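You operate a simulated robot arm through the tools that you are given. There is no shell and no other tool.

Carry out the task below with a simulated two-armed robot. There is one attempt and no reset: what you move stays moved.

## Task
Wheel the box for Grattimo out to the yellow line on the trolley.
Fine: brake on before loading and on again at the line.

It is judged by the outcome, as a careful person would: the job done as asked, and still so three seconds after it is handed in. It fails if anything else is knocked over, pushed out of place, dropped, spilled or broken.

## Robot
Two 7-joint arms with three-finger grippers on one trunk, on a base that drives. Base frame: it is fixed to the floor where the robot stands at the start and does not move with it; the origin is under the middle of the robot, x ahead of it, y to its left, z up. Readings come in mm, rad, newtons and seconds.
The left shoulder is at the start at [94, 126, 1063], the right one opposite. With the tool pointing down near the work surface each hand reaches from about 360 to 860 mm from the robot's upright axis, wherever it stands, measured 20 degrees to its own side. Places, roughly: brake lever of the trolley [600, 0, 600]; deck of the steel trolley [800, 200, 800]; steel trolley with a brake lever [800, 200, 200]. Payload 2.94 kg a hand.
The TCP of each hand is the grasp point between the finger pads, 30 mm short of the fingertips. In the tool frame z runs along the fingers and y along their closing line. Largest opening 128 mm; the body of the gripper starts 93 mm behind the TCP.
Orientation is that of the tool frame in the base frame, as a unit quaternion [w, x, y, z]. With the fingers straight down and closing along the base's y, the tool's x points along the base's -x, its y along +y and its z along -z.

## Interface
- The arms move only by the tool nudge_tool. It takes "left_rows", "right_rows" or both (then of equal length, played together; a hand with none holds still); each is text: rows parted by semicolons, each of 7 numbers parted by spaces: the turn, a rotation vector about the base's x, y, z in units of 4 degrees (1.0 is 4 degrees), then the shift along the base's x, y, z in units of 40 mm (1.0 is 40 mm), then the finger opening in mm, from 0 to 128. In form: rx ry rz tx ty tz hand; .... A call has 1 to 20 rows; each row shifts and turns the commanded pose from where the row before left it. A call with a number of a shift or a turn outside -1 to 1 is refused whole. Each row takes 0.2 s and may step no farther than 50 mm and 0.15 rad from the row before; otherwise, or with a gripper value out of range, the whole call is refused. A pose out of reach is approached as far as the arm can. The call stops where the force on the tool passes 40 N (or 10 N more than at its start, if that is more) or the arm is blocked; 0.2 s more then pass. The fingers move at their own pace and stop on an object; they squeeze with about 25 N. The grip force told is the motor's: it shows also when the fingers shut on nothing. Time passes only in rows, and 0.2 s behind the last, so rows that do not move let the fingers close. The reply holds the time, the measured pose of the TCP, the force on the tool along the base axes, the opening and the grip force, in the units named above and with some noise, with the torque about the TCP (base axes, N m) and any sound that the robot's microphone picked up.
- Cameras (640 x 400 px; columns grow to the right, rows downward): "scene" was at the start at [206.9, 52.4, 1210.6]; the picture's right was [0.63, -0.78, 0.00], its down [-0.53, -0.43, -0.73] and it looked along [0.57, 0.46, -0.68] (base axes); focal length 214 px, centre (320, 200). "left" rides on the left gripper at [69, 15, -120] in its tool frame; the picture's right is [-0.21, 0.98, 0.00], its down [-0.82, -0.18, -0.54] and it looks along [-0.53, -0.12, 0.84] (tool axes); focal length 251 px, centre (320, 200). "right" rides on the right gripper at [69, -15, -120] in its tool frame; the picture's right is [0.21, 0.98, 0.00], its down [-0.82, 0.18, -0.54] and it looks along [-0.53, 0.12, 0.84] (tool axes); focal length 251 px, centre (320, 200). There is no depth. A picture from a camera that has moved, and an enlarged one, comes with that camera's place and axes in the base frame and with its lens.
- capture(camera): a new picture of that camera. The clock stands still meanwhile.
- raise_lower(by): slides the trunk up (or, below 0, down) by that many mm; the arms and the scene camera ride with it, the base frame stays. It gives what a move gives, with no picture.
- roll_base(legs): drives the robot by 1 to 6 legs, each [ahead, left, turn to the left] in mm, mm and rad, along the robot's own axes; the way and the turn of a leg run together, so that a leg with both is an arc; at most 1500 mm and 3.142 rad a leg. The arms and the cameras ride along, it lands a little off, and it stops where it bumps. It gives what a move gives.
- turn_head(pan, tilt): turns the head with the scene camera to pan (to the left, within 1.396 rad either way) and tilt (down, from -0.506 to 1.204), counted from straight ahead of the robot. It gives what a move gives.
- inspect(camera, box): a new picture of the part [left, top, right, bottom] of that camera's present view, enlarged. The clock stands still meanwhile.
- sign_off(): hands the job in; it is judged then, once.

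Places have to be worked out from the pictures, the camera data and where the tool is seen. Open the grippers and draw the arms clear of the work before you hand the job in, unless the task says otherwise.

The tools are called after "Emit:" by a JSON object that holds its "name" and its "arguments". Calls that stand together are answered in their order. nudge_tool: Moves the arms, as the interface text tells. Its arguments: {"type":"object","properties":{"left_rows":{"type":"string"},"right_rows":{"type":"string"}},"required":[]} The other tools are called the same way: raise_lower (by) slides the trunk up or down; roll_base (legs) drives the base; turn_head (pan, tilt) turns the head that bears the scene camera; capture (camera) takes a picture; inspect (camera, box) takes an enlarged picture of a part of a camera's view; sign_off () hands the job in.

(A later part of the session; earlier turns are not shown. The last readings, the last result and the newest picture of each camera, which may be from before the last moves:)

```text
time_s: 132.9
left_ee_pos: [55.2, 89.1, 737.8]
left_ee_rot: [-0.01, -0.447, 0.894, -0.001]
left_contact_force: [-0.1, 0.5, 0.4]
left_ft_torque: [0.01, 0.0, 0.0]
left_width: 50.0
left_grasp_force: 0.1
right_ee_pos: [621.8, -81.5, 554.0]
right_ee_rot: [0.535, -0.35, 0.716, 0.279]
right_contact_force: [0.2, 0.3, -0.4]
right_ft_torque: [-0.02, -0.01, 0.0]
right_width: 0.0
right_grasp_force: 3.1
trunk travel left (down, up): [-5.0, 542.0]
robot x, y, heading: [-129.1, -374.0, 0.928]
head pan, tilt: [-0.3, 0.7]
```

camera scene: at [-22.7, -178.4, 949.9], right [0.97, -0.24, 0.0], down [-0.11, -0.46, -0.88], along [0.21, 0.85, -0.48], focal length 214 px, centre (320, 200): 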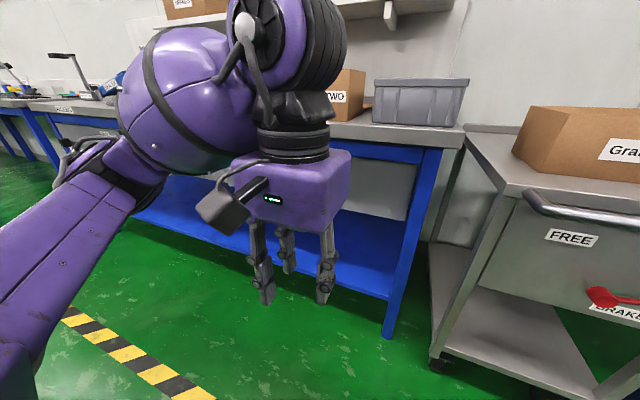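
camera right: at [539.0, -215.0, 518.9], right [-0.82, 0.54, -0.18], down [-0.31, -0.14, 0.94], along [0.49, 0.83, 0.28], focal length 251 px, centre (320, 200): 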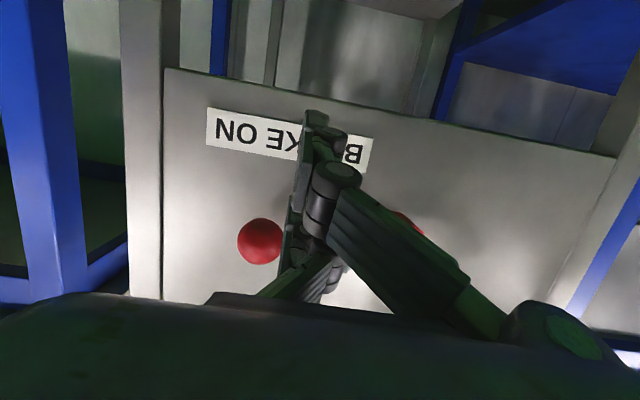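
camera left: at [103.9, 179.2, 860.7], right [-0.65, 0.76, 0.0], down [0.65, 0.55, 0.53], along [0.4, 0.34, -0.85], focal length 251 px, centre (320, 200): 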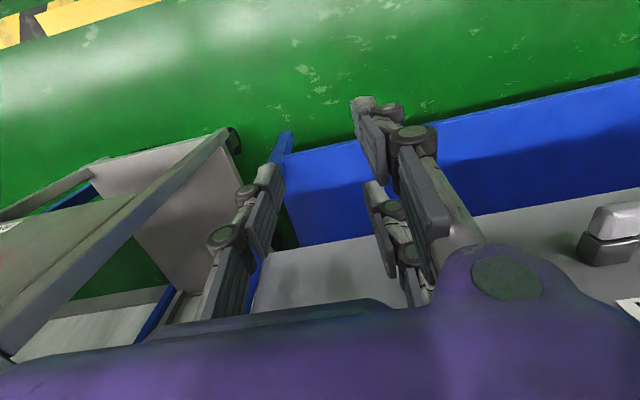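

No contact yet (tip about f=336). I keep pressing in small steps.

Emit:
{"name": "nudge_tool", "arguments": {"right_rows": "0 0 0 0.045 0.06 0 0; 0 0 0 0.045 0.06 0 0; 0 0 0 0.045 0.06 0 0; 0 0 0 0.045 0.06 0 0"}}

Emit:
{"name": "capture", "arguments": {"camera": "right"}}

```text
time_s: 133.9
left_ee_pos: [53.4, 87.8, 740.0]
left_ee_rot: [-0.009, -0.447, 0.894, 0.0]
left_contact_force: [-0.4, -0.3, -0.3]
left_ft_torque: [0.0, -0.01, 0.02]
left_width: 49.9
left_grasp_force: 0.0
right_ee_pos: [628.8, -74.5, 554.0]
right_ee_rot: [0.536, -0.349, 0.717, 0.278]
right_contact_force: [-23.3, -24.3, -1.0]
right_ft_torque: [0.67, -0.84, -0.28]
right_width: 0.0
right_grasp_force: 3.1
trunk travel left (down, up): [-5.0, 542.0]
robot x, y, heading: [-124.9, -379.9, 0.932]
head pan, tilt: [-0.3, 0.7]
```

```text
taken
camera right: at [557.1, -190.6, 519.6], right [-0.82, 0.54, -0.18], down [-0.3, -0.14, 0.94], along [0.49, 0.83, 0.28], focal length 251 px, centre (320, 200)
```

right: 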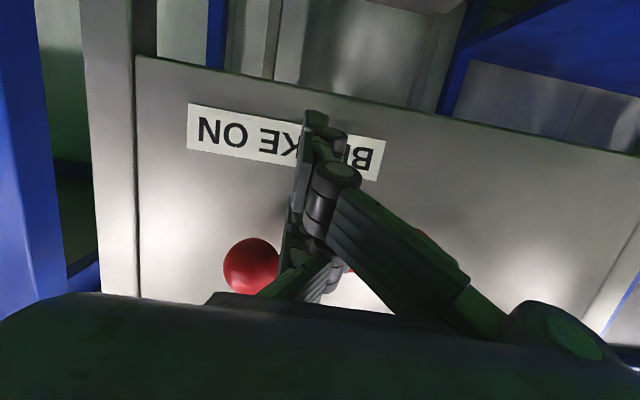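

It pushes back with about 34 N without yielding: the brake holds, so the trolley was braked during loading. Now I ease back 25 mm and sweep the lever up along its arc toward FREE.

Emit:
{"name": "nudge_tool", "arguments": {"right_rows": "0 0 0 -0.2 -0.265 0 0; 0 0 0 -0.19 -0.25 0 0; 0 0 0 0.06 -0.045 0.5 0; 0 0 0 0.02 -0.015 0.225 0; 0 0 0 0 0 0.29 0; 0 0 0 -0.04 0.03 0.29 0; 0 0 0 -0.084 0.063 0.278 0; 0 0 0 -0.122 0.091 0.258 0"}}

Emit:
{"name": "capture", "arguments": {"camera": "right"}}

Emit:
{"name": "inspect", "arguments": {"camera": "scene", "box": [290, 90, 610, 290]}}

```text
time_s: 135.7
left_ee_pos: [54.4, 88.1, 738.3]
left_ee_rot: [-0.009, -0.447, 0.895, -0.001]
left_contact_force: [0.7, 0.2, 0.2]
left_ft_torque: [0.02, -0.02, 0.01]
left_width: 50.4
left_grasp_force: 0.1
right_ee_pos: [608.5, -88.1, 629.2]
right_ee_rot: [0.536, -0.349, 0.717, 0.278]
right_contact_force: [-0.3, -0.8, 0.2]
right_ft_torque: [0.0, 0.02, 0.0]
right_width: 0.1
right_grasp_force: 2.8
trunk travel left (down, up): [-5.0, 542.0]
robot x, y, heading: [-125.0, -378.5, 0.933]
head pan, tilt: [-0.3, 0.7]
```

```text
taken
camera right: at [537.0, -204.1, 593.3], right [-0.82, 0.54, -0.18], down [-0.31, -0.14, 0.94], along [0.49, 0.83, 0.28], focal length 251 px, centre (320, 200)
```

right: 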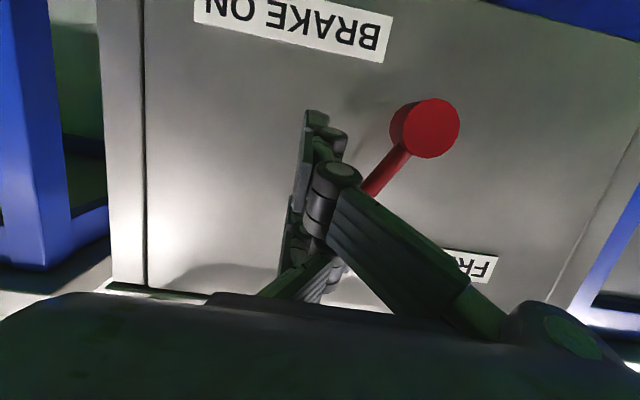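

```text
2.00 times, centred on (450, 190) of scene
camera zoom: at [79.3, -142.5, 932.1], right [0.59, -0.81, 0.0], down [-0.52, -0.38, -0.76], along [0.62, 0.45, -0.64], focal length 429 px, centre (60, 220)
```

zoom: 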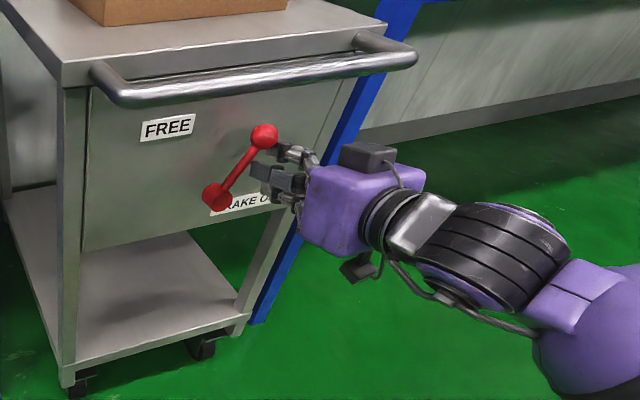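

The lever is on its way up (about halfway). I continue the arc until it stands upright at FREE.

Emit:
{"name": "nudge_tool", "arguments": {"right_rows": "0 0 0 -0.154 0.115 0.225 0; 0 0 0 -0.182 0.136 0.188 0; 0 0 0 -0.208 0.155 0.145 0; 0 0 0 -0.224 0.167 0.1 0; 0 0 0 -0.12 0.09 0 0; 0 0 0 -0.08 0.06 0 0; 0 0 0 -0.06 0.045 0 0"}}

Emit:
{"name": "capture", "arguments": {"camera": "right"}}

Emit:
{"name": "inspect", "arguments": {"camera": "scene", "box": [290, 90, 610, 290]}}

```text
time_s: 137.1
left_ee_pos: [57.2, 88.3, 738.4]
left_ee_rot: [-0.01, -0.445, 0.895, -0.001]
left_contact_force: [0.2, 0.2, -0.3]
left_ft_torque: [-0.02, 0.02, 0.02]
left_width: 49.8
left_grasp_force: 0.0
right_ee_pos: [578.3, -67.1, 652.1]
right_ee_rot: [0.54, -0.341, 0.721, 0.269]
right_contact_force: [15.4, -5.8, 0.7]
right_ft_torque: [-0.05, 0.16, -0.36]
right_width: 0.1
right_grasp_force: 7.5
trunk travel left (down, up): [-5.0, 542.0]
robot x, y, heading: [-129.5, -379.7, 0.928]
head pan, tilt: [-0.3, 0.7]
stopped in row 7 (right hand): the force on the tool passed its limit at 42 N (the readings are from after the stop); the commanded pose is now the measured one
```

```text
taken
camera right: at [504.9, -181.6, 618.3], right [-0.8, 0.56, -0.19], down [-0.31, -0.13, 0.94], along [0.51, 0.82, 0.28], focal length 251 px, centre (320, 200)
```

right: 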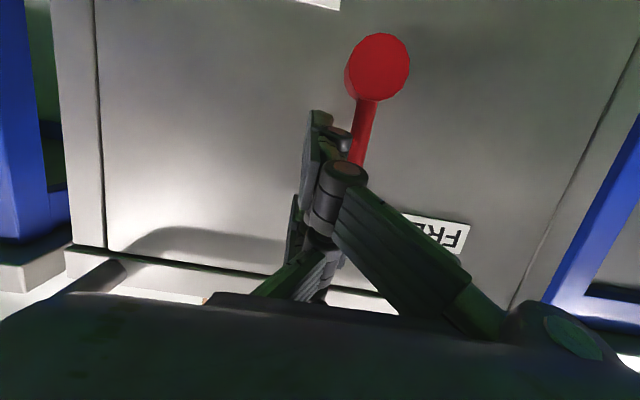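

```text
2.00 times, centred on (450, 190) of scene
camera zoom: at [81.6, -143.8, 932.0], right [0.59, -0.81, 0.0], down [-0.52, -0.38, -0.76], along [0.62, 0.45, -0.64], focal length 429 px, centre (60, 220)
```

zoom: 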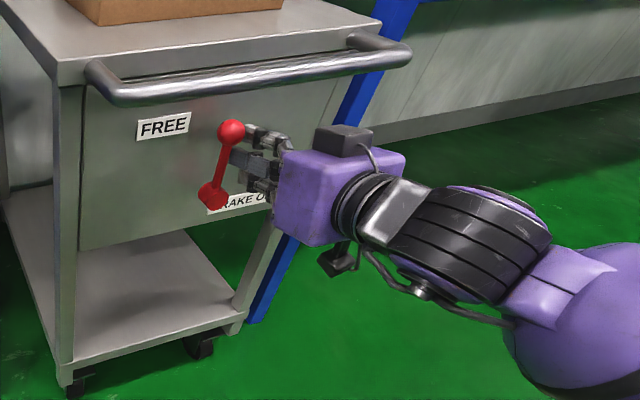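

The stop halted the push at 42 N with the lever upright beside FREE, so the brake is released. I ease the fingers off to the right and back the base away.

Emit:
{"name": "nudge_tool", "arguments": {"right_rows": "0 0 0 0.25 -0.187 0 0; 0 0 0 0.25 -0.187 0 0"}}

Emit:
{"name": "roll_base", "arguments": {"legs": [[-190, 0, 0]]}}

Emit:
{"name": "capture", "arguments": {"camera": "scene"}}

Emit:
{"name": "inspect", "arguments": {"camera": "scene", "box": [280, 30, 480, 155]}}

```text
time_s: 137.7
left_ee_pos: [54.9, 87.9, 738.8]
left_ee_rot: [-0.008, -0.446, 0.895, -0.001]
left_contact_force: [0.0, 1.0, -0.5]
left_ft_torque: [-0.02, 0.03, 0.0]
left_width: 50.0
left_grasp_force: 0.1
right_ee_pos: [594.1, -78.5, 653.7]
right_ee_rot: [0.538, -0.346, 0.718, 0.274]
right_contact_force: [0.4, -0.3, -0.5]
right_ft_torque: [0.01, 0.02, -0.02]
right_width: 0.0
right_grasp_force: 3.3
trunk travel left (down, up): [-5.0, 542.0]
robot x, y, heading: [-129.7, -377.1, 0.925]
head pan, tilt: [-0.3, 0.7]
```

```text
time_s: 139.2
left_ee_pos: [-59.5, -66.5, 738.8]
left_ee_rot: [-0.009, -0.446, 0.895, -0.001]
left_contact_force: [-0.8, 0.9, -0.1]
left_ft_torque: [0.01, 0.0, 0.0]
left_width: 49.8
left_grasp_force: 0.1
right_ee_pos: [478.9, -233.4, 653.7]
right_ee_rot: [0.539, -0.345, 0.719, 0.273]
right_contact_force: [0.3, -0.2, 0.5]
right_ft_torque: [-0.01, -0.02, 0.02]
right_width: 0.0
right_grasp_force: 3.1
trunk travel left (down, up): [-5.0, 542.0]
robot x, y, heading: [-243.6, -535.0, 0.922]
head pan, tilt: [-0.3, 0.7]
```

```text
taken
camera scene: at [-35.2, -297.3, 932.2], right [0.59, -0.81, 0.0], down [-0.52, -0.38, -0.77], along [0.62, 0.45, -0.64], focal length 214 px, centre (320, 200)
```

scene: 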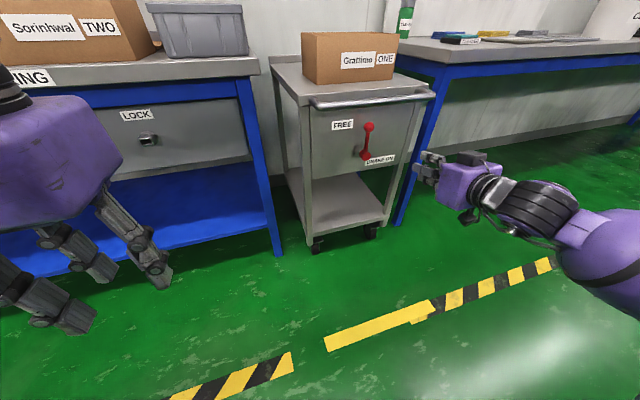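

```text
3.20 times, centred on (380, 92) of scene
camera zoom: at [-35.2, -297.3, 932.2], right [0.59, -0.81, 0.0], down [-0.52, -0.38, -0.77], along [0.62, 0.45, -0.64], focal length 686 px, centre (128, 544)
```

zoom: 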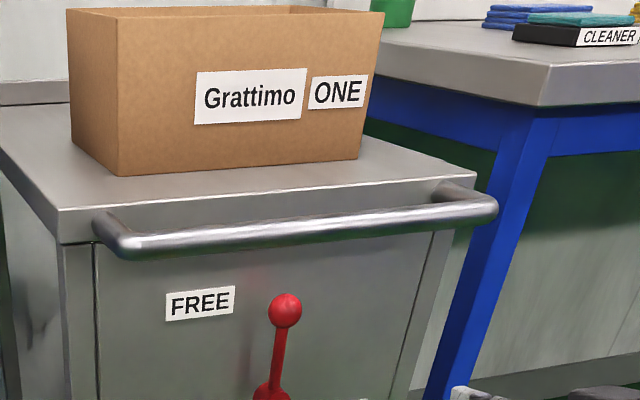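

The lever is upright at FREE and the box sits undisturbed. I raise the trunk and turn the right hand downward again, meanwhile starting to yaw the left hand so that its fingers will close across the bar.

Emit:
{"name": "raise_lower", "arguments": {"by": 270}}

Emit:
{"name": "nudge_tool", "arguments": {"left_rows": "0 0 -1 0 0 0 60; 0 0 -1 0 0 0 60; 0 0 -1 0 0 0 60; 0 0 -1 0 0 0 60; 0 0 -1 0 0 0 60; 0 0 -1 0 0 0 60; 0 0 -1 0 0 0 60; 0 0 -1 0 0 0 60; 0 0 -1 0 0 0 60; 0 0 -1 0 0 0 60; 0 0 -1 0 0 0 60; 0 0 -1 0 0 0 60; 0 0 -1 0 0 0 60; 0 0 -1 0 0 0 60; 0 0 -1 0 0 0 60", "right_rows": "-1 0.746 0 0 0 0.2 60; -1 0.746 0 0 0 0.2 60; -1 0.746 0 0 0 0.2 60; -1 0.746 0 0 0 0.2 60; -1 0.746 0 0 0 0.2 60; -1 0.746 0 0 0 0.2 60; -1 0.746 0 0 0 0.2 60; -1 0.746 0 0 0 0.2 60; -1 0.746 0 0 0 0.2 60; -1 0.746 0 0 0 0.2 60; -1 0.746 0 0 0 0 60; -1 0.746 0 0 0 0 60; -1 0.746 0 0 0 0 60; -1 0.746 0 0 0 0 60; -1 0.746 0 0 0 0 60"}}

```text
time_s: 142.0
left_ee_pos: [-59.8, -65.5, 1007.1]
left_ee_rot: [-0.009, -0.446, 0.895, -0.001]
left_contact_force: [0.1, 0.3, 0.4]
left_ft_torque: [0.02, -0.02, 0.04]
left_width: 50.1
left_grasp_force: 0.1
right_ee_pos: [479.9, -234.1, 923.4]
right_ee_rot: [0.539, -0.344, 0.719, 0.272]
right_contact_force: [-0.4, 0.6, 0.2]
right_ft_torque: [0.02, 0.0, -0.01]
right_width: 0.0
right_grasp_force: 2.7
trunk travel left (down, up): [-275.0, 272.0]
robot x, y, heading: [-242.3, -533.3, 0.923]
head pan, tilt: [-0.3, 0.7]
```

```text
time_s: 145.2
left_ee_pos: [-57.9, -65.3, 1007.6]
left_ee_rot: [-0.008, 0.062, 0.998, 0.003]
left_contact_force: [0.7, 0.4, -0.2]
left_ft_torque: [0.0, 0.01, 0.02]
left_width: 60.0
left_grasp_force: 0.1
right_ee_pos: [480.4, -232.5, 1003.3]
right_ee_rot: [-0.002, -0.437, 0.899, -0.009]
right_contact_force: [0.8, -0.5, -0.2]
right_ft_torque: [-0.02, 0.01, -0.02]
right_width: 60.1
right_grasp_force: 0.0
trunk travel left (down, up): [-275.0, 272.0]
robot x, y, heading: [-242.8, -530.1, 0.927]
head pan, tilt: [-0.3, 0.7]
```

Both hands point down. I finish the yaw of each (left −90°, right +90°) and bring them to about 450 mm ahead, ±105 mm from my centre line.

Emit:
{"name": "nudge_tool", "arguments": {"left_rows": "0 0 -1 0.002 -0.258 0 60; 0 0 -1 0.002 -0.258 0 60; 0 0 -1 0.002 -0.258 0 60; 0 0 -1 0.002 -0.258 0 60; 0 0 -1 0 0 0 60; 0 0 -1 0 0 0 60; 0 0 -1 0 0 0 60; 0 0 -0.4 0 0 0 60; 0 0 0 0 0 0 60; 0 0 0 0 0 0 60; 0 0 0 0 0 0 60; 0 0 0 0 0 0 60; 0 0 0 0 0 0 60; 0 0 0 0 0 0 60; 0 0 0 0 0 0 60; 0 0 0 0 0 0 60; 0 0 0 0 0 0 60; 0 0 0 0 0 0 60; 0 0 0 0 0 0 60; 0 0 0 0 0 0 60", "right_rows": "0 0 1 0 0 0 60; 0 0 1 0 0 0 60; 0 0 1 0 0 0 60; 0 0 1 0 0 0 60; 0 0 1 0 0 0 60; 0 0 1 0 0 0 60; 0 0 1 0 0 0 60; 0 0 1 0 0 0 60; 0 0 1 0 0 0 60; 0 0 1 0 0 0 60; 0 0 1 -0.924 0.003 0 60; 0 0 1 -0.924 0.003 0 60; 0 0 1 -0.924 0.003 0 60; 0 0 1 -0.924 0.003 0 60; 0 0 1 -0.924 0.003 0 60; 0 0 1 -0.924 0.003 0 60; 0 0 1 -0.924 0.003 0 60; 0 0 1 -0.924 0.003 0 60; 0 0 1 -0.924 0.003 0 60; 0 0 1 -0.924 0.003 0 60"}}

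Emit:
{"name": "nudge_tool", "arguments": {"right_rows": "0 0 1 0 0 0 60; 0 0 1 0 0 0 60; 0 0 0.86 0 0 0 60"}}

Emit:
{"name": "turn_head", "arguments": {"pan": -0.2, "tilt": 0.7}}

Emit:
{"name": "capture", "arguments": {"camera": "scene"}}

```text
time_s: 149.4
left_ee_pos: [-58.8, -137.2, 1005.5]
left_ee_rot: [-0.007, 0.313, 0.95, 0.005]
left_contact_force: [0.1, -0.2, 0.1]
left_ft_torque: [-0.05, 0.0, 0.01]
left_width: 60.2
left_grasp_force: 0.1
left hand out of reach, approached as far as the arm can: row 6, 7, 8
right_ee_pos: [85.1, -209.4, 1014.9]
right_ee_rot: [-0.004, 0.786, -0.618, 0.023]
right_contact_force: [-0.9, -1.2, 0.0]
right_ft_torque: [0.01, 0.02, -0.03]
right_width: 60.3
right_grasp_force: 0.1
right hand out of reach, approached as far as the arm can: row 1, 2, 3, 4, 5, 6, 7, 8, 9, 10, 20
trunk travel left (down, up): [-275.0, 272.0]
robot x, y, heading: [-241.2, -534.2, 0.929]
head pan, tilt: [-0.3, 0.7]
```

```text
time_s: 150.2
left_ee_pos: [-59.5, -139.4, 1006.0]
left_ee_rot: [-0.007, 0.313, 0.95, 0.006]
left_contact_force: [-0.9, 0.0, 0.0]
left_ft_torque: [0.03, -0.01, 0.01]
left_width: 60.6
left_grasp_force: 0.1
right_ee_pos: [85.1, -210.6, 1015.6]
right_ee_rot: [-0.008, 0.844, -0.536, 0.021]
right_contact_force: [0.1, -0.8, 0.2]
right_ft_torque: [-0.02, -0.01, -0.02]
right_width: 60.0
right_grasp_force: 0.0
trunk travel left (down, up): [-275.0, 272.0]
robot x, y, heading: [-239.9, -530.8, 0.927]
head pan, tilt: [-0.3, 0.7]
```

```text
time_s: 150.8
left_ee_pos: [-60.1, -137.8, 1005.6]
left_ee_rot: [-0.007, 0.312, 0.95, 0.006]
left_contact_force: [-0.3, -0.2, 0.7]
left_ft_torque: [0.02, -0.03, 0.0]
left_width: 59.8
left_grasp_force: 0.1
right_ee_pos: [83.9, -209.2, 1016.4]
right_ee_rot: [-0.008, 0.844, -0.536, 0.022]
right_contact_force: [0.7, 0.2, 1.0]
right_ft_torque: [-0.02, 0.01, -0.03]
right_width: 60.1
right_grasp_force: 0.2
trunk travel left (down, up): [-275.0, 272.0]
robot x, y, heading: [-239.5, -533.5, 0.925]
head pan, tilt: [-0.201, 0.7]
```

```text
taken
camera scene: at [-93.6, -361.7, 1214.5], right [0.66, -0.75, 0.0], down [-0.48, -0.43, -0.76], along [0.57, 0.51, -0.64], focal length 214 px, centre (320, 200)
```

scene: 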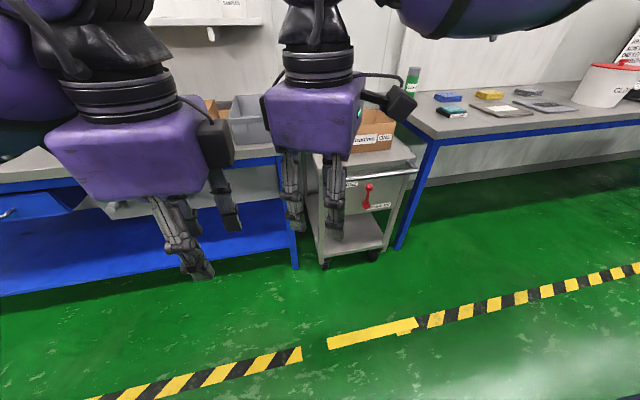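

The left hand is yawed; the right still needs about 28° more and a slight levelling. I complete that while moving it a little outward.

Emit:
{"name": "nudge_tool", "arguments": {"left_rows": "0 0 0 0.1 0.13 0 60; 0 0 0 0.1 0.13 0 60; 0 0 0 0.1 0.13 0 60; 0 0 0 0.1 0.13 0 60; 0 0 0 0 0 0 60; 0 0 0 0 0 0 60; 0 0 0 0 0 0 60; 0 0 0 0 0 0 60", "right_rows": "0 0 1 0.11 -0.08 0 60; 0 0 1 0.11 -0.08 0 60; 0 0 1 0.11 -0.08 0 60; 0 0 1 0.11 -0.08 0 60; 0 0 1 0.11 -0.08 0 60; 0 0 1 0.11 -0.08 0 60; 0 0 1 0.11 -0.08 0 60; 0.37 0.5 0 0 0 0 60"}}

Emit:
{"name": "capture", "arguments": {"camera": "scene"}}

```text
time_s: 152.7
left_ee_pos: [-45.7, -139.0, 1004.4]
left_ee_rot: [-0.008, 0.313, 0.95, 0.007]
left_contact_force: [-1.0, -0.2, 1.3]
left_ft_torque: [-0.02, 0.0, 0.02]
left_width: 60.0
left_grasp_force: 0.1
left hand out of reach, approached as far as the arm can: row 1, 2, 3, 4
right_ee_pos: [64.6, -309.5, 1027.5]
right_ee_rot: [-0.02, 0.948, -0.317, -0.001]
right_contact_force: [-0.8, 1.0, -0.1]
right_ft_torque: [-0.01, -0.04, 0.01]
right_width: 60.1
right_grasp_force: 0.0
right hand out of reach, approached as far as the arm can: row 4, 5, 6, 7, 8
trunk travel left (down, up): [-275.0, 272.0]
robot x, y, heading: [-243.4, -535.3, 0.929]
head pan, tilt: [-0.201, 0.7]
```

```text
taken
camera scene: at [-94.0, -361.4, 1214.5], right [0.66, -0.75, 0.0], down [-0.48, -0.43, -0.76], along [0.57, 0.51, -0.64], focal length 214 px, centre (320, 200)
```

scene: 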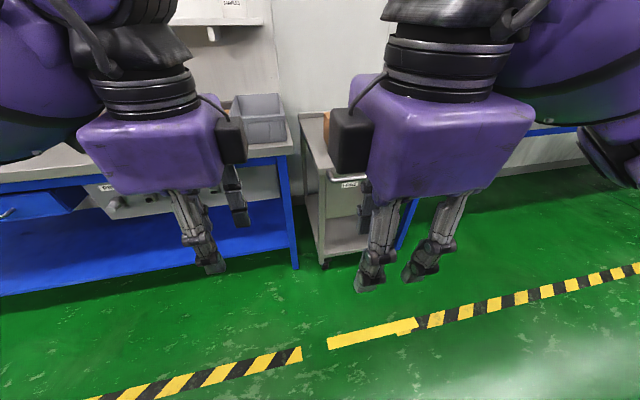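

The full 90° yaw is at the wrist's limit and drags the hands inward. I yaw both back 16° (about 74° is enough to pinch the bar) and bring them to ~450 mm ahead at ±105 mm again.

Emit:
{"name": "nudge_tool", "arguments": {"left_rows": "0 0 1 0 0 0 60; 0 0 1 0 0 0 60; 0 0 1 0 0 0 60; 0 0 1 0 0 0 60; 0 0 0 -0.3 0.22 0 60; 0 0 0 -0.3 0.22 0 60; 0 0 0 0.1 0.14 0 60; 0 0 0 0.1 0.14 0 60", "right_rows": "0 0 -1 0 0 0 60; 0 0 -1 0 0 0 60; 0 0 -1 0 0 0 60; 0 0 -1 0 0 0 60; 0 0 0 0.4 0.53 0 60; 0 0 0 0.4 0.53 0 60; 0 0 0 0.4 0.53 0 60; 0 0 0 0 0 -0.5 60"}}

```text
time_s: 154.4
left_ee_pos: [-61.4, -110.7, 1005.9]
left_ee_rot: [-0.008, 0.179, 0.984, 0.005]
left_contact_force: [-1.0, 0.1, -0.4]
left_ft_torque: [0.05, -0.02, 0.02]
left_width: 60.1
left_grasp_force: 0.2
right_ee_pos: [114.2, -243.0, 1009.2]
right_ee_rot: [-0.019, 0.894, -0.447, 0.001]
right_contact_force: [-0.1, 0.0, 0.0]
right_ft_torque: [-0.01, -0.05, -0.04]
right_width: 60.1
right_grasp_force: 0.1
trunk travel left (down, up): [-275.0, 272.0]
robot x, y, heading: [-244.2, -528.8, 0.924]
head pan, tilt: [-0.201, 0.7]
```

Hands are now well placed (about 444 mm ahead, ±110 mm). I drive right to the trolley's centre line and forward part way, then look at the bar.

Emit:
{"name": "roll_base", "arguments": {"legs": [[0, -358, 0], [300, 0, 0]]}}

Emit:
{"name": "turn_head", "arguments": {"pan": 0, "tilt": 0.9}}

Emit:
{"name": "capture", "arguments": {"camera": "scene"}}

Emit:
{"name": "capture", "arguments": {"camera": "left"}}

Emit:
{"name": "capture", "arguments": {"camera": "right"}}

```text
time_s: 159.8
left_ee_pos: [411.2, -89.0, 1005.7]
left_ee_rot: [-0.007, 0.183, 0.983, 0.006]
left_contact_force: [-0.4, 0.3, 0.2]
left_ft_torque: [0.01, 0.02, 0.02]
left_width: 60.0
left_grasp_force: 0.0
right_ee_pos: [585.5, -223.3, 1008.6]
right_ee_rot: [-0.019, 0.894, -0.449, 0.0]
right_contact_force: [1.4, 0.3, 0.1]
right_ft_torque: [-0.02, 0.03, -0.01]
right_width: 59.6
right_grasp_force: 0.1
trunk travel left (down, up): [-275.0, 272.0]
robot x, y, heading: [227.6, -505.5, 0.919]
head pan, tilt: [-0.201, 0.7]
```

```text
time_s: 160.6
left_ee_pos: [409.9, -88.6, 1006.4]
left_ee_rot: [-0.008, 0.182, 0.983, 0.005]
left_contact_force: [-0.4, 0.4, -0.8]
left_ft_torque: [-0.01, 0.0, 0.02]
left_width: 60.1
left_grasp_force: 0.1
right_ee_pos: [586.1, -223.4, 1009.3]
right_ee_rot: [-0.019, 0.894, -0.449, 0.001]
right_contact_force: [0.5, 1.0, -0.3]
right_ft_torque: [-0.02, 0.0, 0.0]
right_width: 59.9
right_grasp_force: 0.0
trunk travel left (down, up): [-275.0, 272.0]
robot x, y, heading: [225.4, -506.1, 0.92]
head pan, tilt: [0.0, 0.901]
```

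```text
taken
camera scene: at [358.8, -335.2, 1198.4], right [0.8, -0.61, 0.0], down [-0.47, -0.62, -0.62], along [0.38, 0.49, -0.78], focal length 214 px, centre (320, 200)
```

scene: 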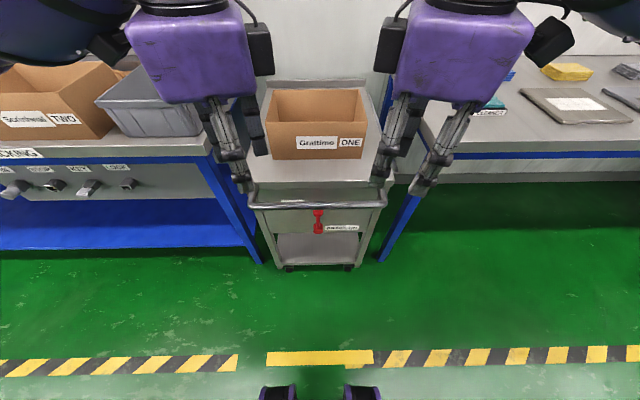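

```text
taken
camera left: at [352.9, -50.4, 1127.8], right [0.55, 0.84, 0.0], down [0.71, -0.47, 0.53], along [0.44, -0.29, -0.85], focal length 251 px, centre (320, 200)
```

left: 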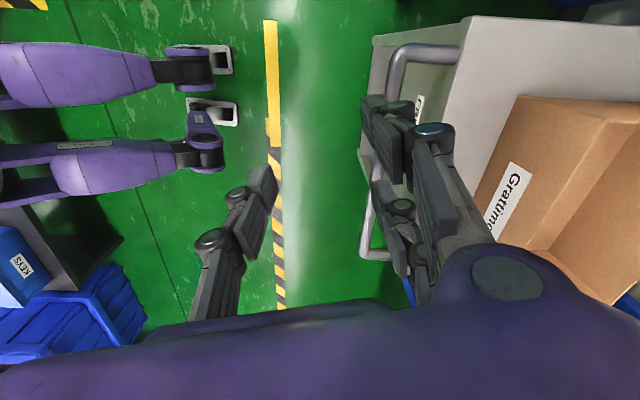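

```text
taken
camera right: at [635.3, -273.6, 1128.1], right [-0.65, -0.75, -0.04], down [-0.65, 0.53, 0.55], along [-0.39, 0.38, -0.84], focal length 251 px, centre (320, 200)
```

right: 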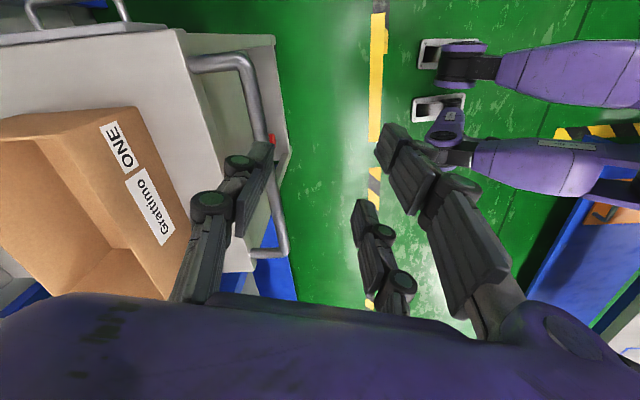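

The left/right cameras place the bar at f≈272, z≈770; the hands are at f≈173 and l≈-382/-603. I drive 98 mm forward so the open fingers come over the bar, then check from above before lowering.

Emit:
{"name": "roll_base", "arguments": {"legs": [[98, 0, 0.009]]}}

Emit:
{"name": "capture", "arguments": {"camera": "left"}}

Emit:
{"name": "capture", "arguments": {"camera": "right"}}

Emit:
{"name": "capture", "arguments": {"camera": "scene"}}

```text
time_s: 161.7
left_ee_pos: [466.8, -7.0, 1006.3]
left_ee_rot: [-0.008, 0.178, 0.984, 0.005]
left_contact_force: [0.2, -0.2, -0.3]
left_ft_torque: [-0.04, 0.04, 0.0]
left_width: 60.3
left_grasp_force: 0.1
right_ee_pos: [643.3, -141.3, 1008.3]
right_ee_rot: [-0.019, 0.895, -0.445, 0.0]
right_contact_force: [0.9, 0.0, -1.0]
right_ft_torque: [-0.01, -0.01, -0.04]
right_width: 60.0
right_grasp_force: 0.1
trunk travel left (down, up): [-275.0, 272.0]
robot x, y, heading: [288.4, -428.2, 0.93]
head pan, tilt: [0.0, 0.901]
```

```text
taken
camera left: at [408.9, 29.4, 1127.6], right [0.54, 0.84, 0.0], down [0.71, -0.46, 0.53], along [0.44, -0.28, -0.85], focal length 251 px, centre (320, 200)
```

left: 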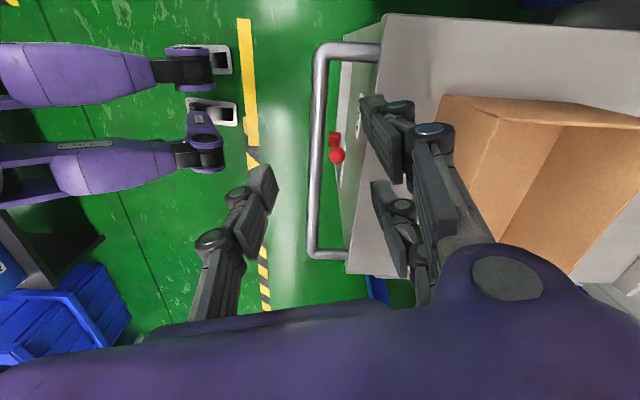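

```text
taken
camera right: at [692.9, -191.7, 1128.0], right [-0.65, -0.76, -0.04], down [-0.65, 0.53, 0.55], along [-0.4, 0.38, -0.84], focal length 251 px, centre (320, 200)
```

right: 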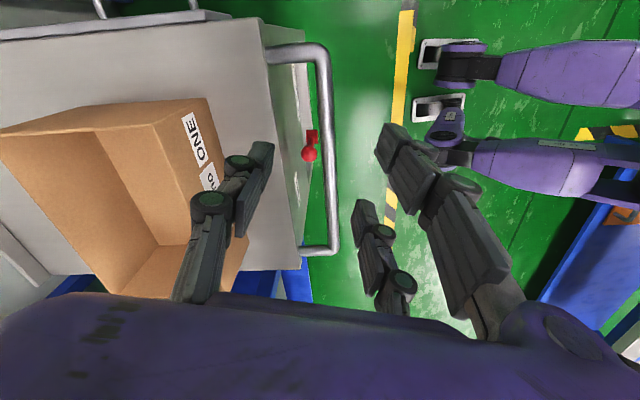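

```text
taken
camera scene: at [416.9, -255.3, 1198.3], right [0.8, -0.6, 0.0], down [-0.47, -0.63, -0.62], along [0.37, 0.5, -0.78], focal length 214 px, centre (320, 200)
```

scene: 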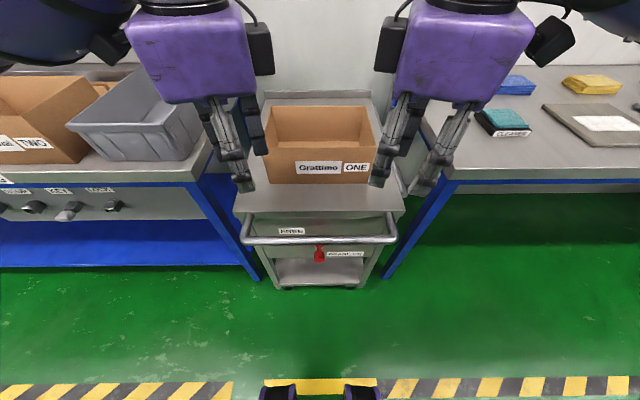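

The bar runs right beneath both hands (f≈270 against the hands' 272). I lower the trunk 185 mm so the fingertips come just above the bar and check.

Emit:
{"name": "raise_lower", "arguments": {"by": -185}}

Emit:
{"name": "capture", "arguments": {"camera": "left"}}

Emit:
{"name": "capture", "arguments": {"camera": "right"}}

Emit:
{"name": "capture", "arguments": {"camera": "scene"}}

```text
time_s: 163.7
left_ee_pos: [465.7, -9.4, 820.2]
left_ee_rot: [-0.009, 0.177, 0.984, 0.005]
left_contact_force: [0.3, 0.3, -0.2]
left_ft_torque: [0.01, -0.02, -0.02]
left_width: 60.0
left_grasp_force: 0.1
right_ee_pos: [642.5, -142.8, 824.0]
right_ee_rot: [-0.021, 0.895, -0.445, 0.001]
right_contact_force: [-0.6, 0.9, -0.9]
right_ft_torque: [0.0, 0.0, 0.0]
right_width: 59.7
right_grasp_force: 0.1
trunk travel left (down, up): [-90.0, 457.0]
robot x, y, heading: [285.0, -428.2, 0.933]
head pan, tilt: [0.0, 0.901]
```

```text
taken
camera left: at [408.3, 28.7, 943.2], right [0.54, 0.84, 0.0], down [0.71, -0.46, 0.53], along [0.44, -0.28, -0.85], focal length 251 px, centre (320, 200)
```

left: 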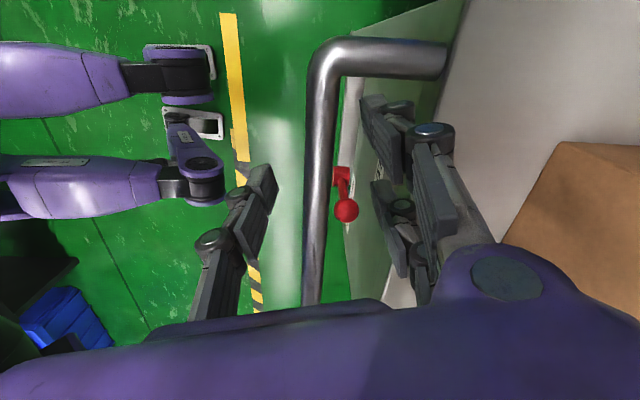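

```text
taken
camera right: at [692.4, -192.5, 943.4], right [-0.65, -0.76, -0.04], down [-0.65, 0.53, 0.55], along [-0.39, 0.38, -0.84], focal length 251 px, centre (320, 200)
```

right: 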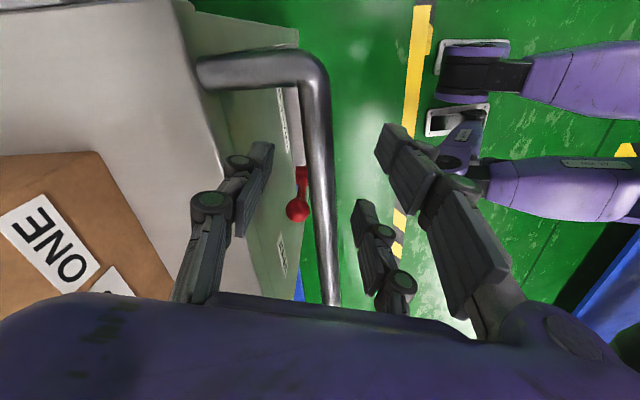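

```text
taken
camera scene: at [457.0, -201.8, 990.9], right [0.8, -0.6, 0.0], down [-0.47, -0.63, -0.62], along [0.37, 0.5, -0.78], focal length 214 px, centre (320, 200)
```

scene: 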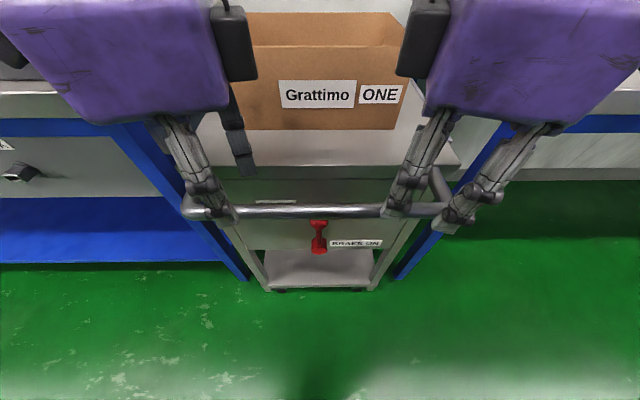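

The bar lies centred between the fingers of both hands. I lower 52 mm and close the fingers on the bar.

Emit:
{"name": "nudge_tool", "arguments": {"left_rows": "0 0 0 0 0 -0.65 60; 0 0 0 0 0 -0.6 60; 0 0 0 0 0 0 0; 0 0 0 0 0 0 0; 0 0 0 0 0 0 0", "right_rows": "0 0 0 0 0 -0.7 60; 0 0 0 0 0 -0.65 60; 0 0 0 0 0 0 0; 0 0 0 0 0 0 0; 0 0 0 0 0 0 0"}}

Emit:
{"name": "capture", "arguments": {"camera": "left"}}

Emit:
{"name": "capture", "arguments": {"camera": "right"}}

```text
time_s: 164.8
left_ee_pos: [467.5, -7.7, 770.5]
left_ee_rot: [-0.007, 0.179, 0.984, 0.008]
left_contact_force: [0.6, 5.3, -2.6]
left_ft_torque: [-0.31, -0.37, -2.28]
left_width: 33.7
left_grasp_force: 44.9
right_ee_pos: [641.1, -144.0, 769.4]
right_ee_rot: [-0.016, 0.898, -0.439, 0.002]
right_contact_force: [-1.7, 0.9, 0.9]
right_ft_torque: [-0.09, -0.17, 2.19]
right_width: 34.4
right_grasp_force: 44.6
trunk travel left (down, up): [-90.0, 457.0]
robot x, y, heading: [286.3, -428.7, 0.932]
head pan, tilt: [0.0, 0.901]
stopped in row 5 (left hand): the force on the tool passed its limit at 43 N (the readings are from after the stop); the commanded pose is now the measured one
```

```text
taken
camera left: at [408.8, 30.1, 893.1], right [0.55, 0.84, 0.01], down [0.71, -0.47, 0.52], along [0.44, -0.28, -0.85], focal length 251 px, centre (320, 200)
```

left: 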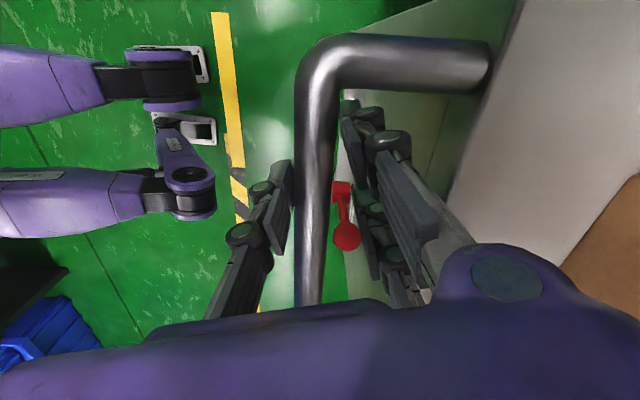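

```text
taken
camera right: at [691.8, -192.1, 889.0], right [-0.64, -0.77, -0.03], down [-0.66, 0.52, 0.54], along [-0.4, 0.37, -0.84], focal length 251 px, centre (320, 200)
```

right: 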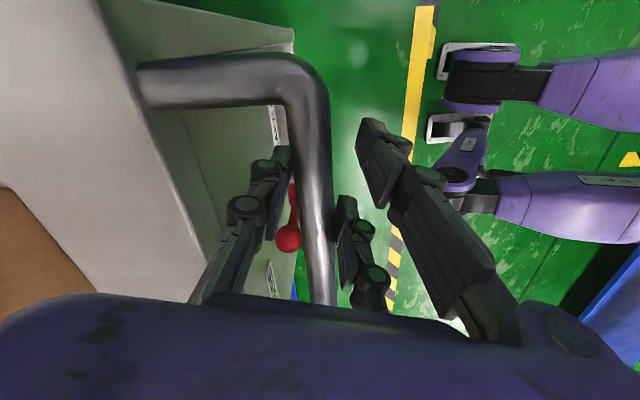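

Both hands hold the bar firmly (45 N). The line's band spans f≈-40…14; the trolley front edge is at ≈345 and its front wheels at ≈388, so about 370 mm of travel puts the front on the line. I start with a short 60 mm pull.

Emit:
{"name": "roll_base", "arguments": {"legs": [[-60, 0, 0]]}}

Emit:
{"name": "capture", "arguments": {"camera": "scene"}}

Emit:
{"name": "capture", "arguments": {"camera": "left"}}

```text
time_s: 165.7
left_ee_pos: [432.3, -52.6, 769.4]
left_ee_rot: [-0.007, 0.178, 0.984, 0.009]
left_contact_force: [8.6, 8.0, -12.5]
left_ft_torque: [0.33, 0.14, -3.0]
left_width: 33.9
left_grasp_force: 45.4
right_ee_pos: [605.6, -188.8, 769.2]
right_ee_rot: [-0.016, 0.898, -0.441, 0.002]
right_contact_force: [-1.4, -8.3, 5.8]
right_ft_torque: [-0.2, -0.23, 2.78]
right_width: 34.4
right_grasp_force: 44.8
trunk travel left (down, up): [-90.0, 457.0]
robot x, y, heading: [255.9, -476.7, 0.927]
head pan, tilt: [0.0, 0.901]
```

```text
taken
camera scene: at [422.5, -247.9, 990.4], right [0.8, -0.6, 0.0], down [-0.47, -0.63, -0.62], along [0.37, 0.5, -0.78], focal length 214 px, centre (320, 200)
```

scene: 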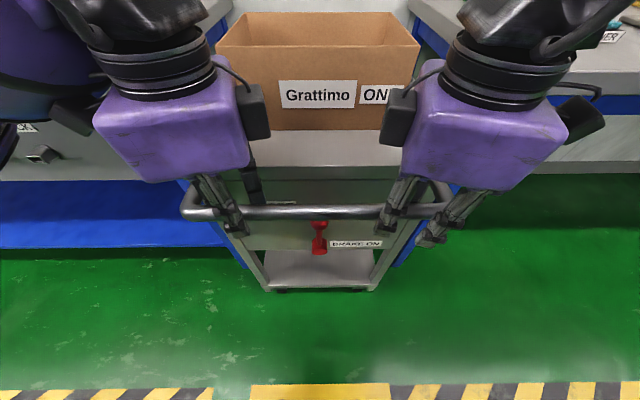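

```text
taken
camera left: at [374.4, -17.1, 893.1], right [0.54, 0.84, 0.01], down [0.71, -0.47, 0.52], along [0.45, -0.28, -0.85], focal length 251 px, centre (320, 200)
```

left: 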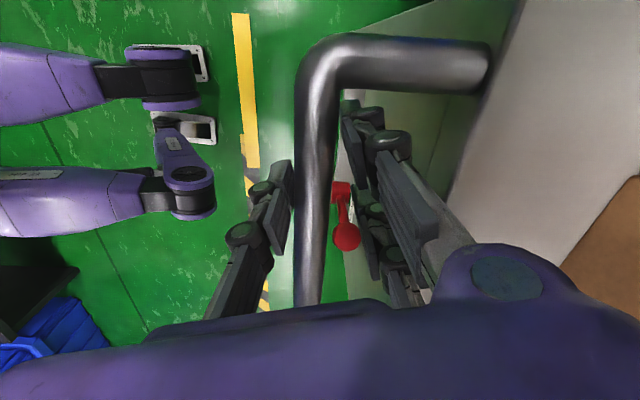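

The trolley rolls along easily with the hands (57 mm so far). I continue 200 mm and then check the line.

Emit:
{"name": "roll_base", "arguments": {"legs": [[-200, 0, 0.003]]}}

Emit:
{"name": "capture", "arguments": {"camera": "scene"}}

Emit:
{"name": "capture", "arguments": {"camera": "left"}}

Emit:
{"name": "capture", "arguments": {"camera": "right"}}

```text
time_s: 167.3
left_ee_pos: [311.7, -217.5, 770.3]
left_ee_rot: [-0.007, 0.178, 0.984, 0.009]
left_contact_force: [10.7, -5.8, -16.7]
left_ft_torque: [-0.32, -0.39, -2.8]
left_width: 33.8
left_grasp_force: 45.5
right_ee_pos: [487.4, -354.0, 768.4]
right_ee_rot: [-0.016, 0.897, -0.442, 0.001]
right_contact_force: [11.5, -5.3, 4.5]
right_ft_torque: [-0.54, -0.98, 2.59]
right_width: 34.5
right_grasp_force: 44.9
trunk travel left (down, up): [-90.0, 457.0]
robot x, y, heading: [129.6, -638.5, 0.929]
head pan, tilt: [0.0, 0.901]
```

```text
taken
camera scene: at [302.6, -411.1, 990.4], right [0.8, -0.6, 0.0], down [-0.47, -0.63, -0.62], along [0.37, 0.5, -0.78], focal length 214 px, centre (320, 200)
```

scene: 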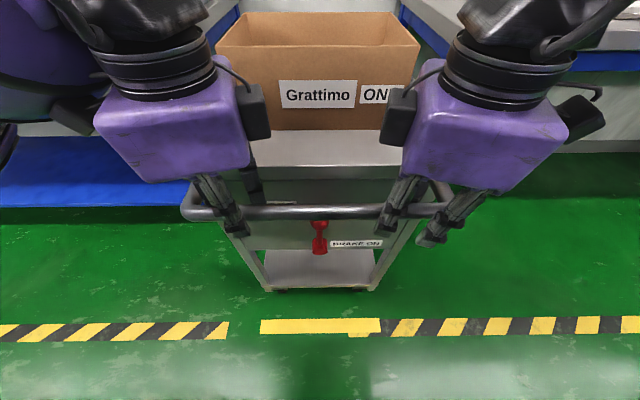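

```text
taken
camera left: at [255.0, -180.2, 893.1], right [0.55, 0.84, 0.01], down [0.71, -0.47, 0.52], along [0.44, -0.28, -0.85], focal length 251 px, centre (320, 200)
```

left: 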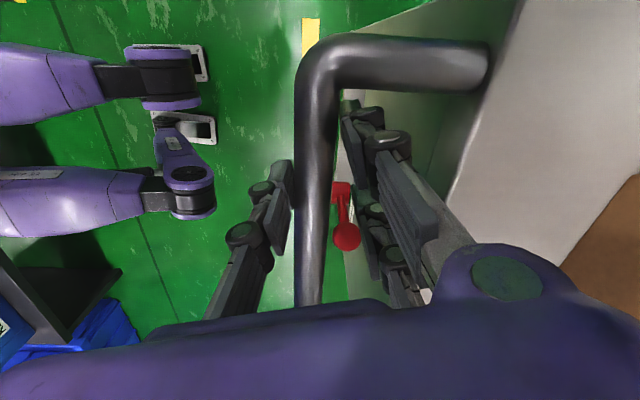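

```text
taken
camera right: at [537.6, -402.6, 888.9], right [-0.64, -0.77, -0.03], down [-0.65, 0.53, 0.54], along [-0.4, 0.37, -0.84], focal length 251 px, centre (320, 200)
```

right: 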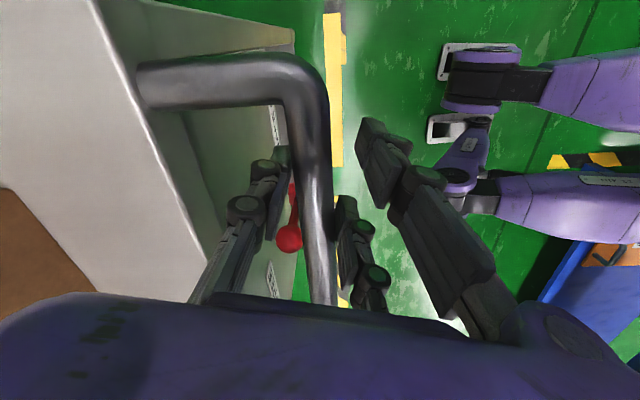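

Now the trolley's front edge is at f≈84 and its wheels at ≈127, with the line band at -40…13. I pull another 116 mm so that front edge and front wheels both come onto the band.

Emit:
{"name": "roll_base", "arguments": {"legs": [[-116, 0, 0.0]]}}

Emit:
{"name": "capture", "arguments": {"camera": "scene"}}

Emit:
{"name": "capture", "arguments": {"camera": "left"}}

Emit:
{"name": "capture", "arguments": {"camera": "right"}}

```text
time_s: 168.6
left_ee_pos: [245.5, -310.2, 770.6]
left_ee_rot: [-0.006, 0.179, 0.984, 0.01]
left_contact_force: [21.0, -3.7, -19.1]
left_ft_torque: [-0.2, -0.47, -2.77]
left_width: 33.9
left_grasp_force: 45.3
right_ee_pos: [418.8, -446.6, 769.6]
right_ee_rot: [-0.016, 0.898, -0.44, 0.004]
right_contact_force: [13.8, -14.9, 8.5]
right_ft_torque: [-0.5, -0.93, 2.6]
right_width: 34.4
right_grasp_force: 44.4
trunk travel left (down, up): [-90.0, 457.0]
robot x, y, heading: [61.8, -735.0, 0.93]
head pan, tilt: [0.0, 0.901]
```

```text
taken
camera scene: at [234.3, -503.8, 990.4], right [0.8, -0.6, 0.0], down [-0.47, -0.63, -0.62], along [0.37, 0.5, -0.78], focal length 214 px, centre (320, 200)
```

scene: 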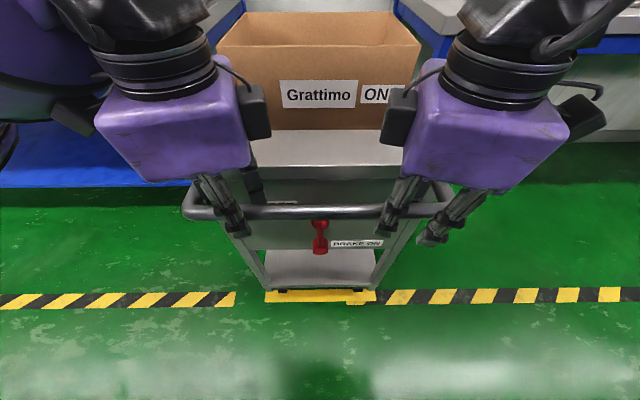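

```text
taken
camera left: at [186.8, -272.9, 893.1], right [0.54, 0.84, 0.01], down [0.71, -0.47, 0.53], along [0.45, -0.28, -0.85], focal length 251 px, centre (320, 200)
```

left: 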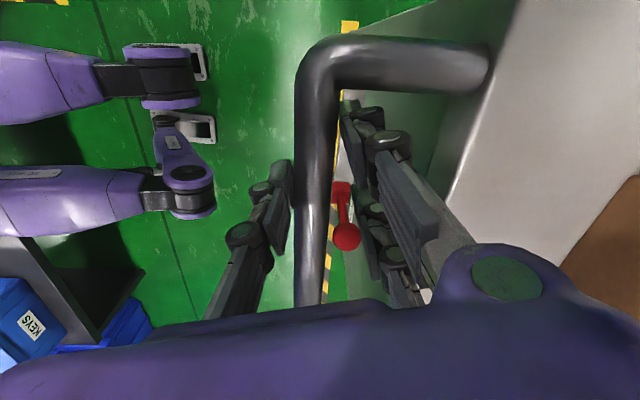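

```text
taken
camera right: at [469.5, -495.0, 889.0], right [-0.64, -0.77, -0.03], down [-0.66, 0.52, 0.54], along [-0.4, 0.37, -0.84], focal length 251 px, centre (320, 200)
```

right: 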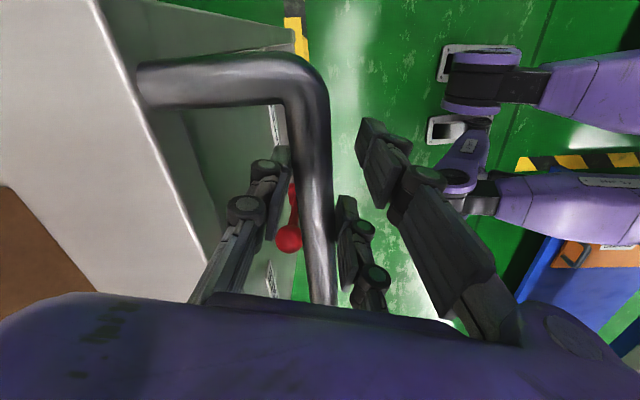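

The trolley's front end is now right at the line. I enlarge the floor region to see how wheels and line stand.

Emit:
{"name": "inspect", "arguments": {"camera": "scene", "box": [230, 230, 410, 342]}}

```text
3.56 times, centred on (320, 286) of scene
camera zoom: at [234.3, -503.8, 990.4], right [0.8, -0.6, 0.0], down [-0.47, -0.63, -0.62], along [0.37, 0.5, -0.78], focal length 763 px, centre (320, -106)
```

zoom: 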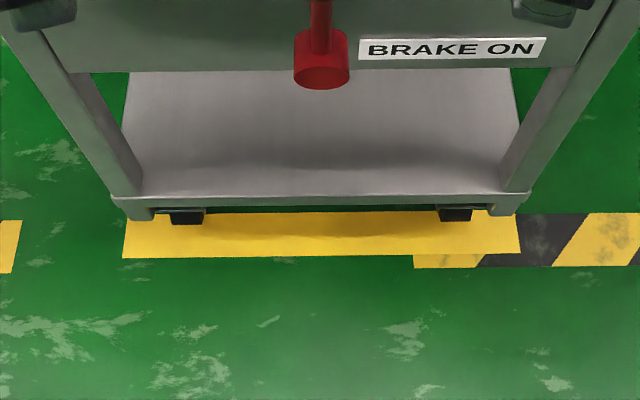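

The front wheels stand on the yellow band and the front edge just over it – a good stopping place. I open both hands and raise the trunk straight up off the bar.

Emit:
{"name": "nudge_tool", "arguments": {"left_rows": "0 0 0 0 0 0 40; 0 0 0 0 0 0 64; 0 0 0 0 0 0 64; 0 0 0 0 0 0.5 64; 0 0 0 0 0 1 64", "right_rows": "0 0 0 0 0 0 40; 0 0 0 0 0 0 64; 0 0 0 0 0 0 64; 0 0 0 0 0 0.5 64; 0 0 0 0 0 1 64"}}

Emit:
{"name": "raise_lower", "arguments": {"by": 180}}

Emit:
{"name": "capture", "arguments": {"camera": "scene"}}

```text
time_s: 169.8
left_ee_pos: [241.7, -309.9, 830.3]
left_ee_rot: [-0.005, 0.179, 0.984, 0.009]
left_contact_force: [-0.3, 0.0, 0.4]
left_ft_torque: [0.02, -0.02, 0.0]
left_width: 64.1
left_grasp_force: 0.1
right_ee_pos: [415.1, -445.5, 830.8]
right_ee_rot: [-0.016, 0.898, -0.44, 0.003]
right_contact_force: [-0.3, -0.8, -0.5]
right_ft_torque: [0.01, 0.0, -0.02]
right_width: 64.1
right_grasp_force: 0.0
trunk travel left (down, up): [-90.0, 457.0]
robot x, y, heading: [57.8, -731.0, 0.922]
head pan, tilt: [0.0, 0.901]
```

```text
time_s: 171.8
left_ee_pos: [243.3, -309.1, 1011.6]
left_ee_rot: [-0.005, 0.179, 0.984, 0.009]
left_contact_force: [-0.9, 0.0, 0.3]
left_ft_torque: [-0.06, 0.0, 0.0]
left_width: 63.9
left_grasp_force: 0.0
right_ee_pos: [416.7, -445.1, 1010.1]
right_ee_rot: [-0.015, 0.898, -0.441, 0.005]
right_contact_force: [0.4, 0.0, 0.0]
right_ft_torque: [0.0, 0.01, -0.01]
right_width: 63.9
right_grasp_force: 0.1
trunk travel left (down, up): [-270.0, 277.0]
robot x, y, heading: [60.1, -730.6, 0.927]
head pan, tilt: [0.0, 0.901]
```

```text
taken
camera scene: at [192.1, -555.9, 1193.2], right [0.8, -0.6, 0.0], down [-0.47, -0.63, -0.62], along [0.37, 0.5, -0.78], focal length 214 px, centre (320, 200)
```

scene: 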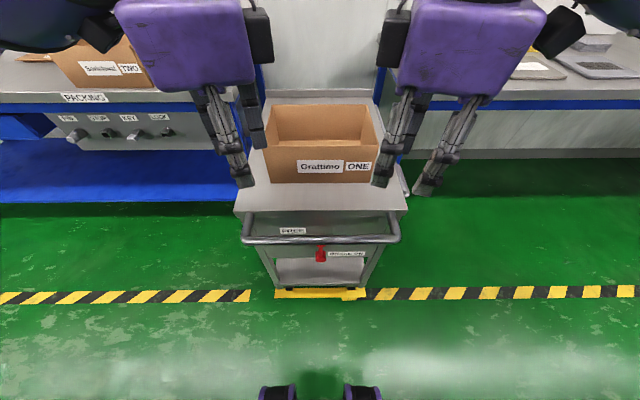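

The trolley, box and line look right, brake still FREE. I'll now approach the lever obliquely from the left (the bench limits backing up): first drive left along the aisle.

Emit:
{"name": "roll_base", "arguments": {"legs": [[0, 0, 0.003], [0, 400, 0], [0, 400, 0]]}}

Emit:
{"name": "nudge_tool", "arguments": {"right_rows": "0 0 -1 0.4 -0.3 0 0; 0 0 -1 0.4 -0.3 0 0; 0 0 -1 0.4 -0.3 0 0; 0 0 -1 0.4 -0.3 0 0; 0 0 -1 0.4 -0.3 0 0; 0 0 -1 0.4 -0.3 0 0; 0 0 -1 0.4 -0.3 0 0; 0 0 -1 0.4 -0.3 0 0; 0 0 -1 0.4 -0.3 0 0; 0 0 -1 0.3 0.4 0 0; 0 0 -1 0.3 0.4 0 0; 0 0 -1 0.3 0.4 0 0; 0 0 -1 0.3 0.4 0 0; 0 0 -1 0.3 0.4 0 0; 0 0 -1 0.3 0.4 0 0; 0 0 -1 0.3 0.4 0 0; 0 0 -1 0.3 0.4 0 0; 0 0 -1 0.3 0.4 0 0; 0 0 -0.4 0.3 0.4 0 0"}}

```text
time_s: 179.8
left_ee_pos: [-397.4, 168.9, 1010.4]
left_ee_rot: [-0.005, 0.181, 0.983, 0.008]
left_contact_force: [-0.3, 0.3, -0.6]
left_ft_torque: [0.01, 0.01, -0.04]
left_width: 63.8
left_grasp_force: 0.1
right_ee_pos: [-223.1, 33.3, 1009.2]
right_ee_rot: [-0.016, 0.897, -0.441, 0.004]
right_contact_force: [-0.1, 0.3, -0.2]
right_ft_torque: [0.02, -0.01, 0.0]
right_width: 64.0
right_grasp_force: 0.1
trunk travel left (down, up): [-270.0, 277.0]
robot x, y, heading: [-579.3, -253.5, 0.923]
head pan, tilt: [0.0, 0.901]
```

```text
time_s: 183.8
left_ee_pos: [-398.0, 169.8, 1010.6]
left_ee_rot: [-0.004, 0.181, 0.984, 0.009]
left_contact_force: [-0.2, 0.6, 0.5]
left_ft_torque: [-0.04, -0.01, -0.01]
left_width: 63.9
left_grasp_force: 0.1
right_ee_pos: [39.4, 83.9, 1010.5]
right_ee_rot: [0.01, -0.453, 0.891, -0.013]
right_contact_force: [0.2, 0.5, 0.8]
right_ft_torque: [-0.04, -0.01, -0.01]
right_width: 0.0
right_grasp_force: 3.3
trunk travel left (down, up): [-270.0, 277.0]
robot x, y, heading: [-585.3, -250.8, 0.924]
head pan, tilt: [0.0, 0.901]
```

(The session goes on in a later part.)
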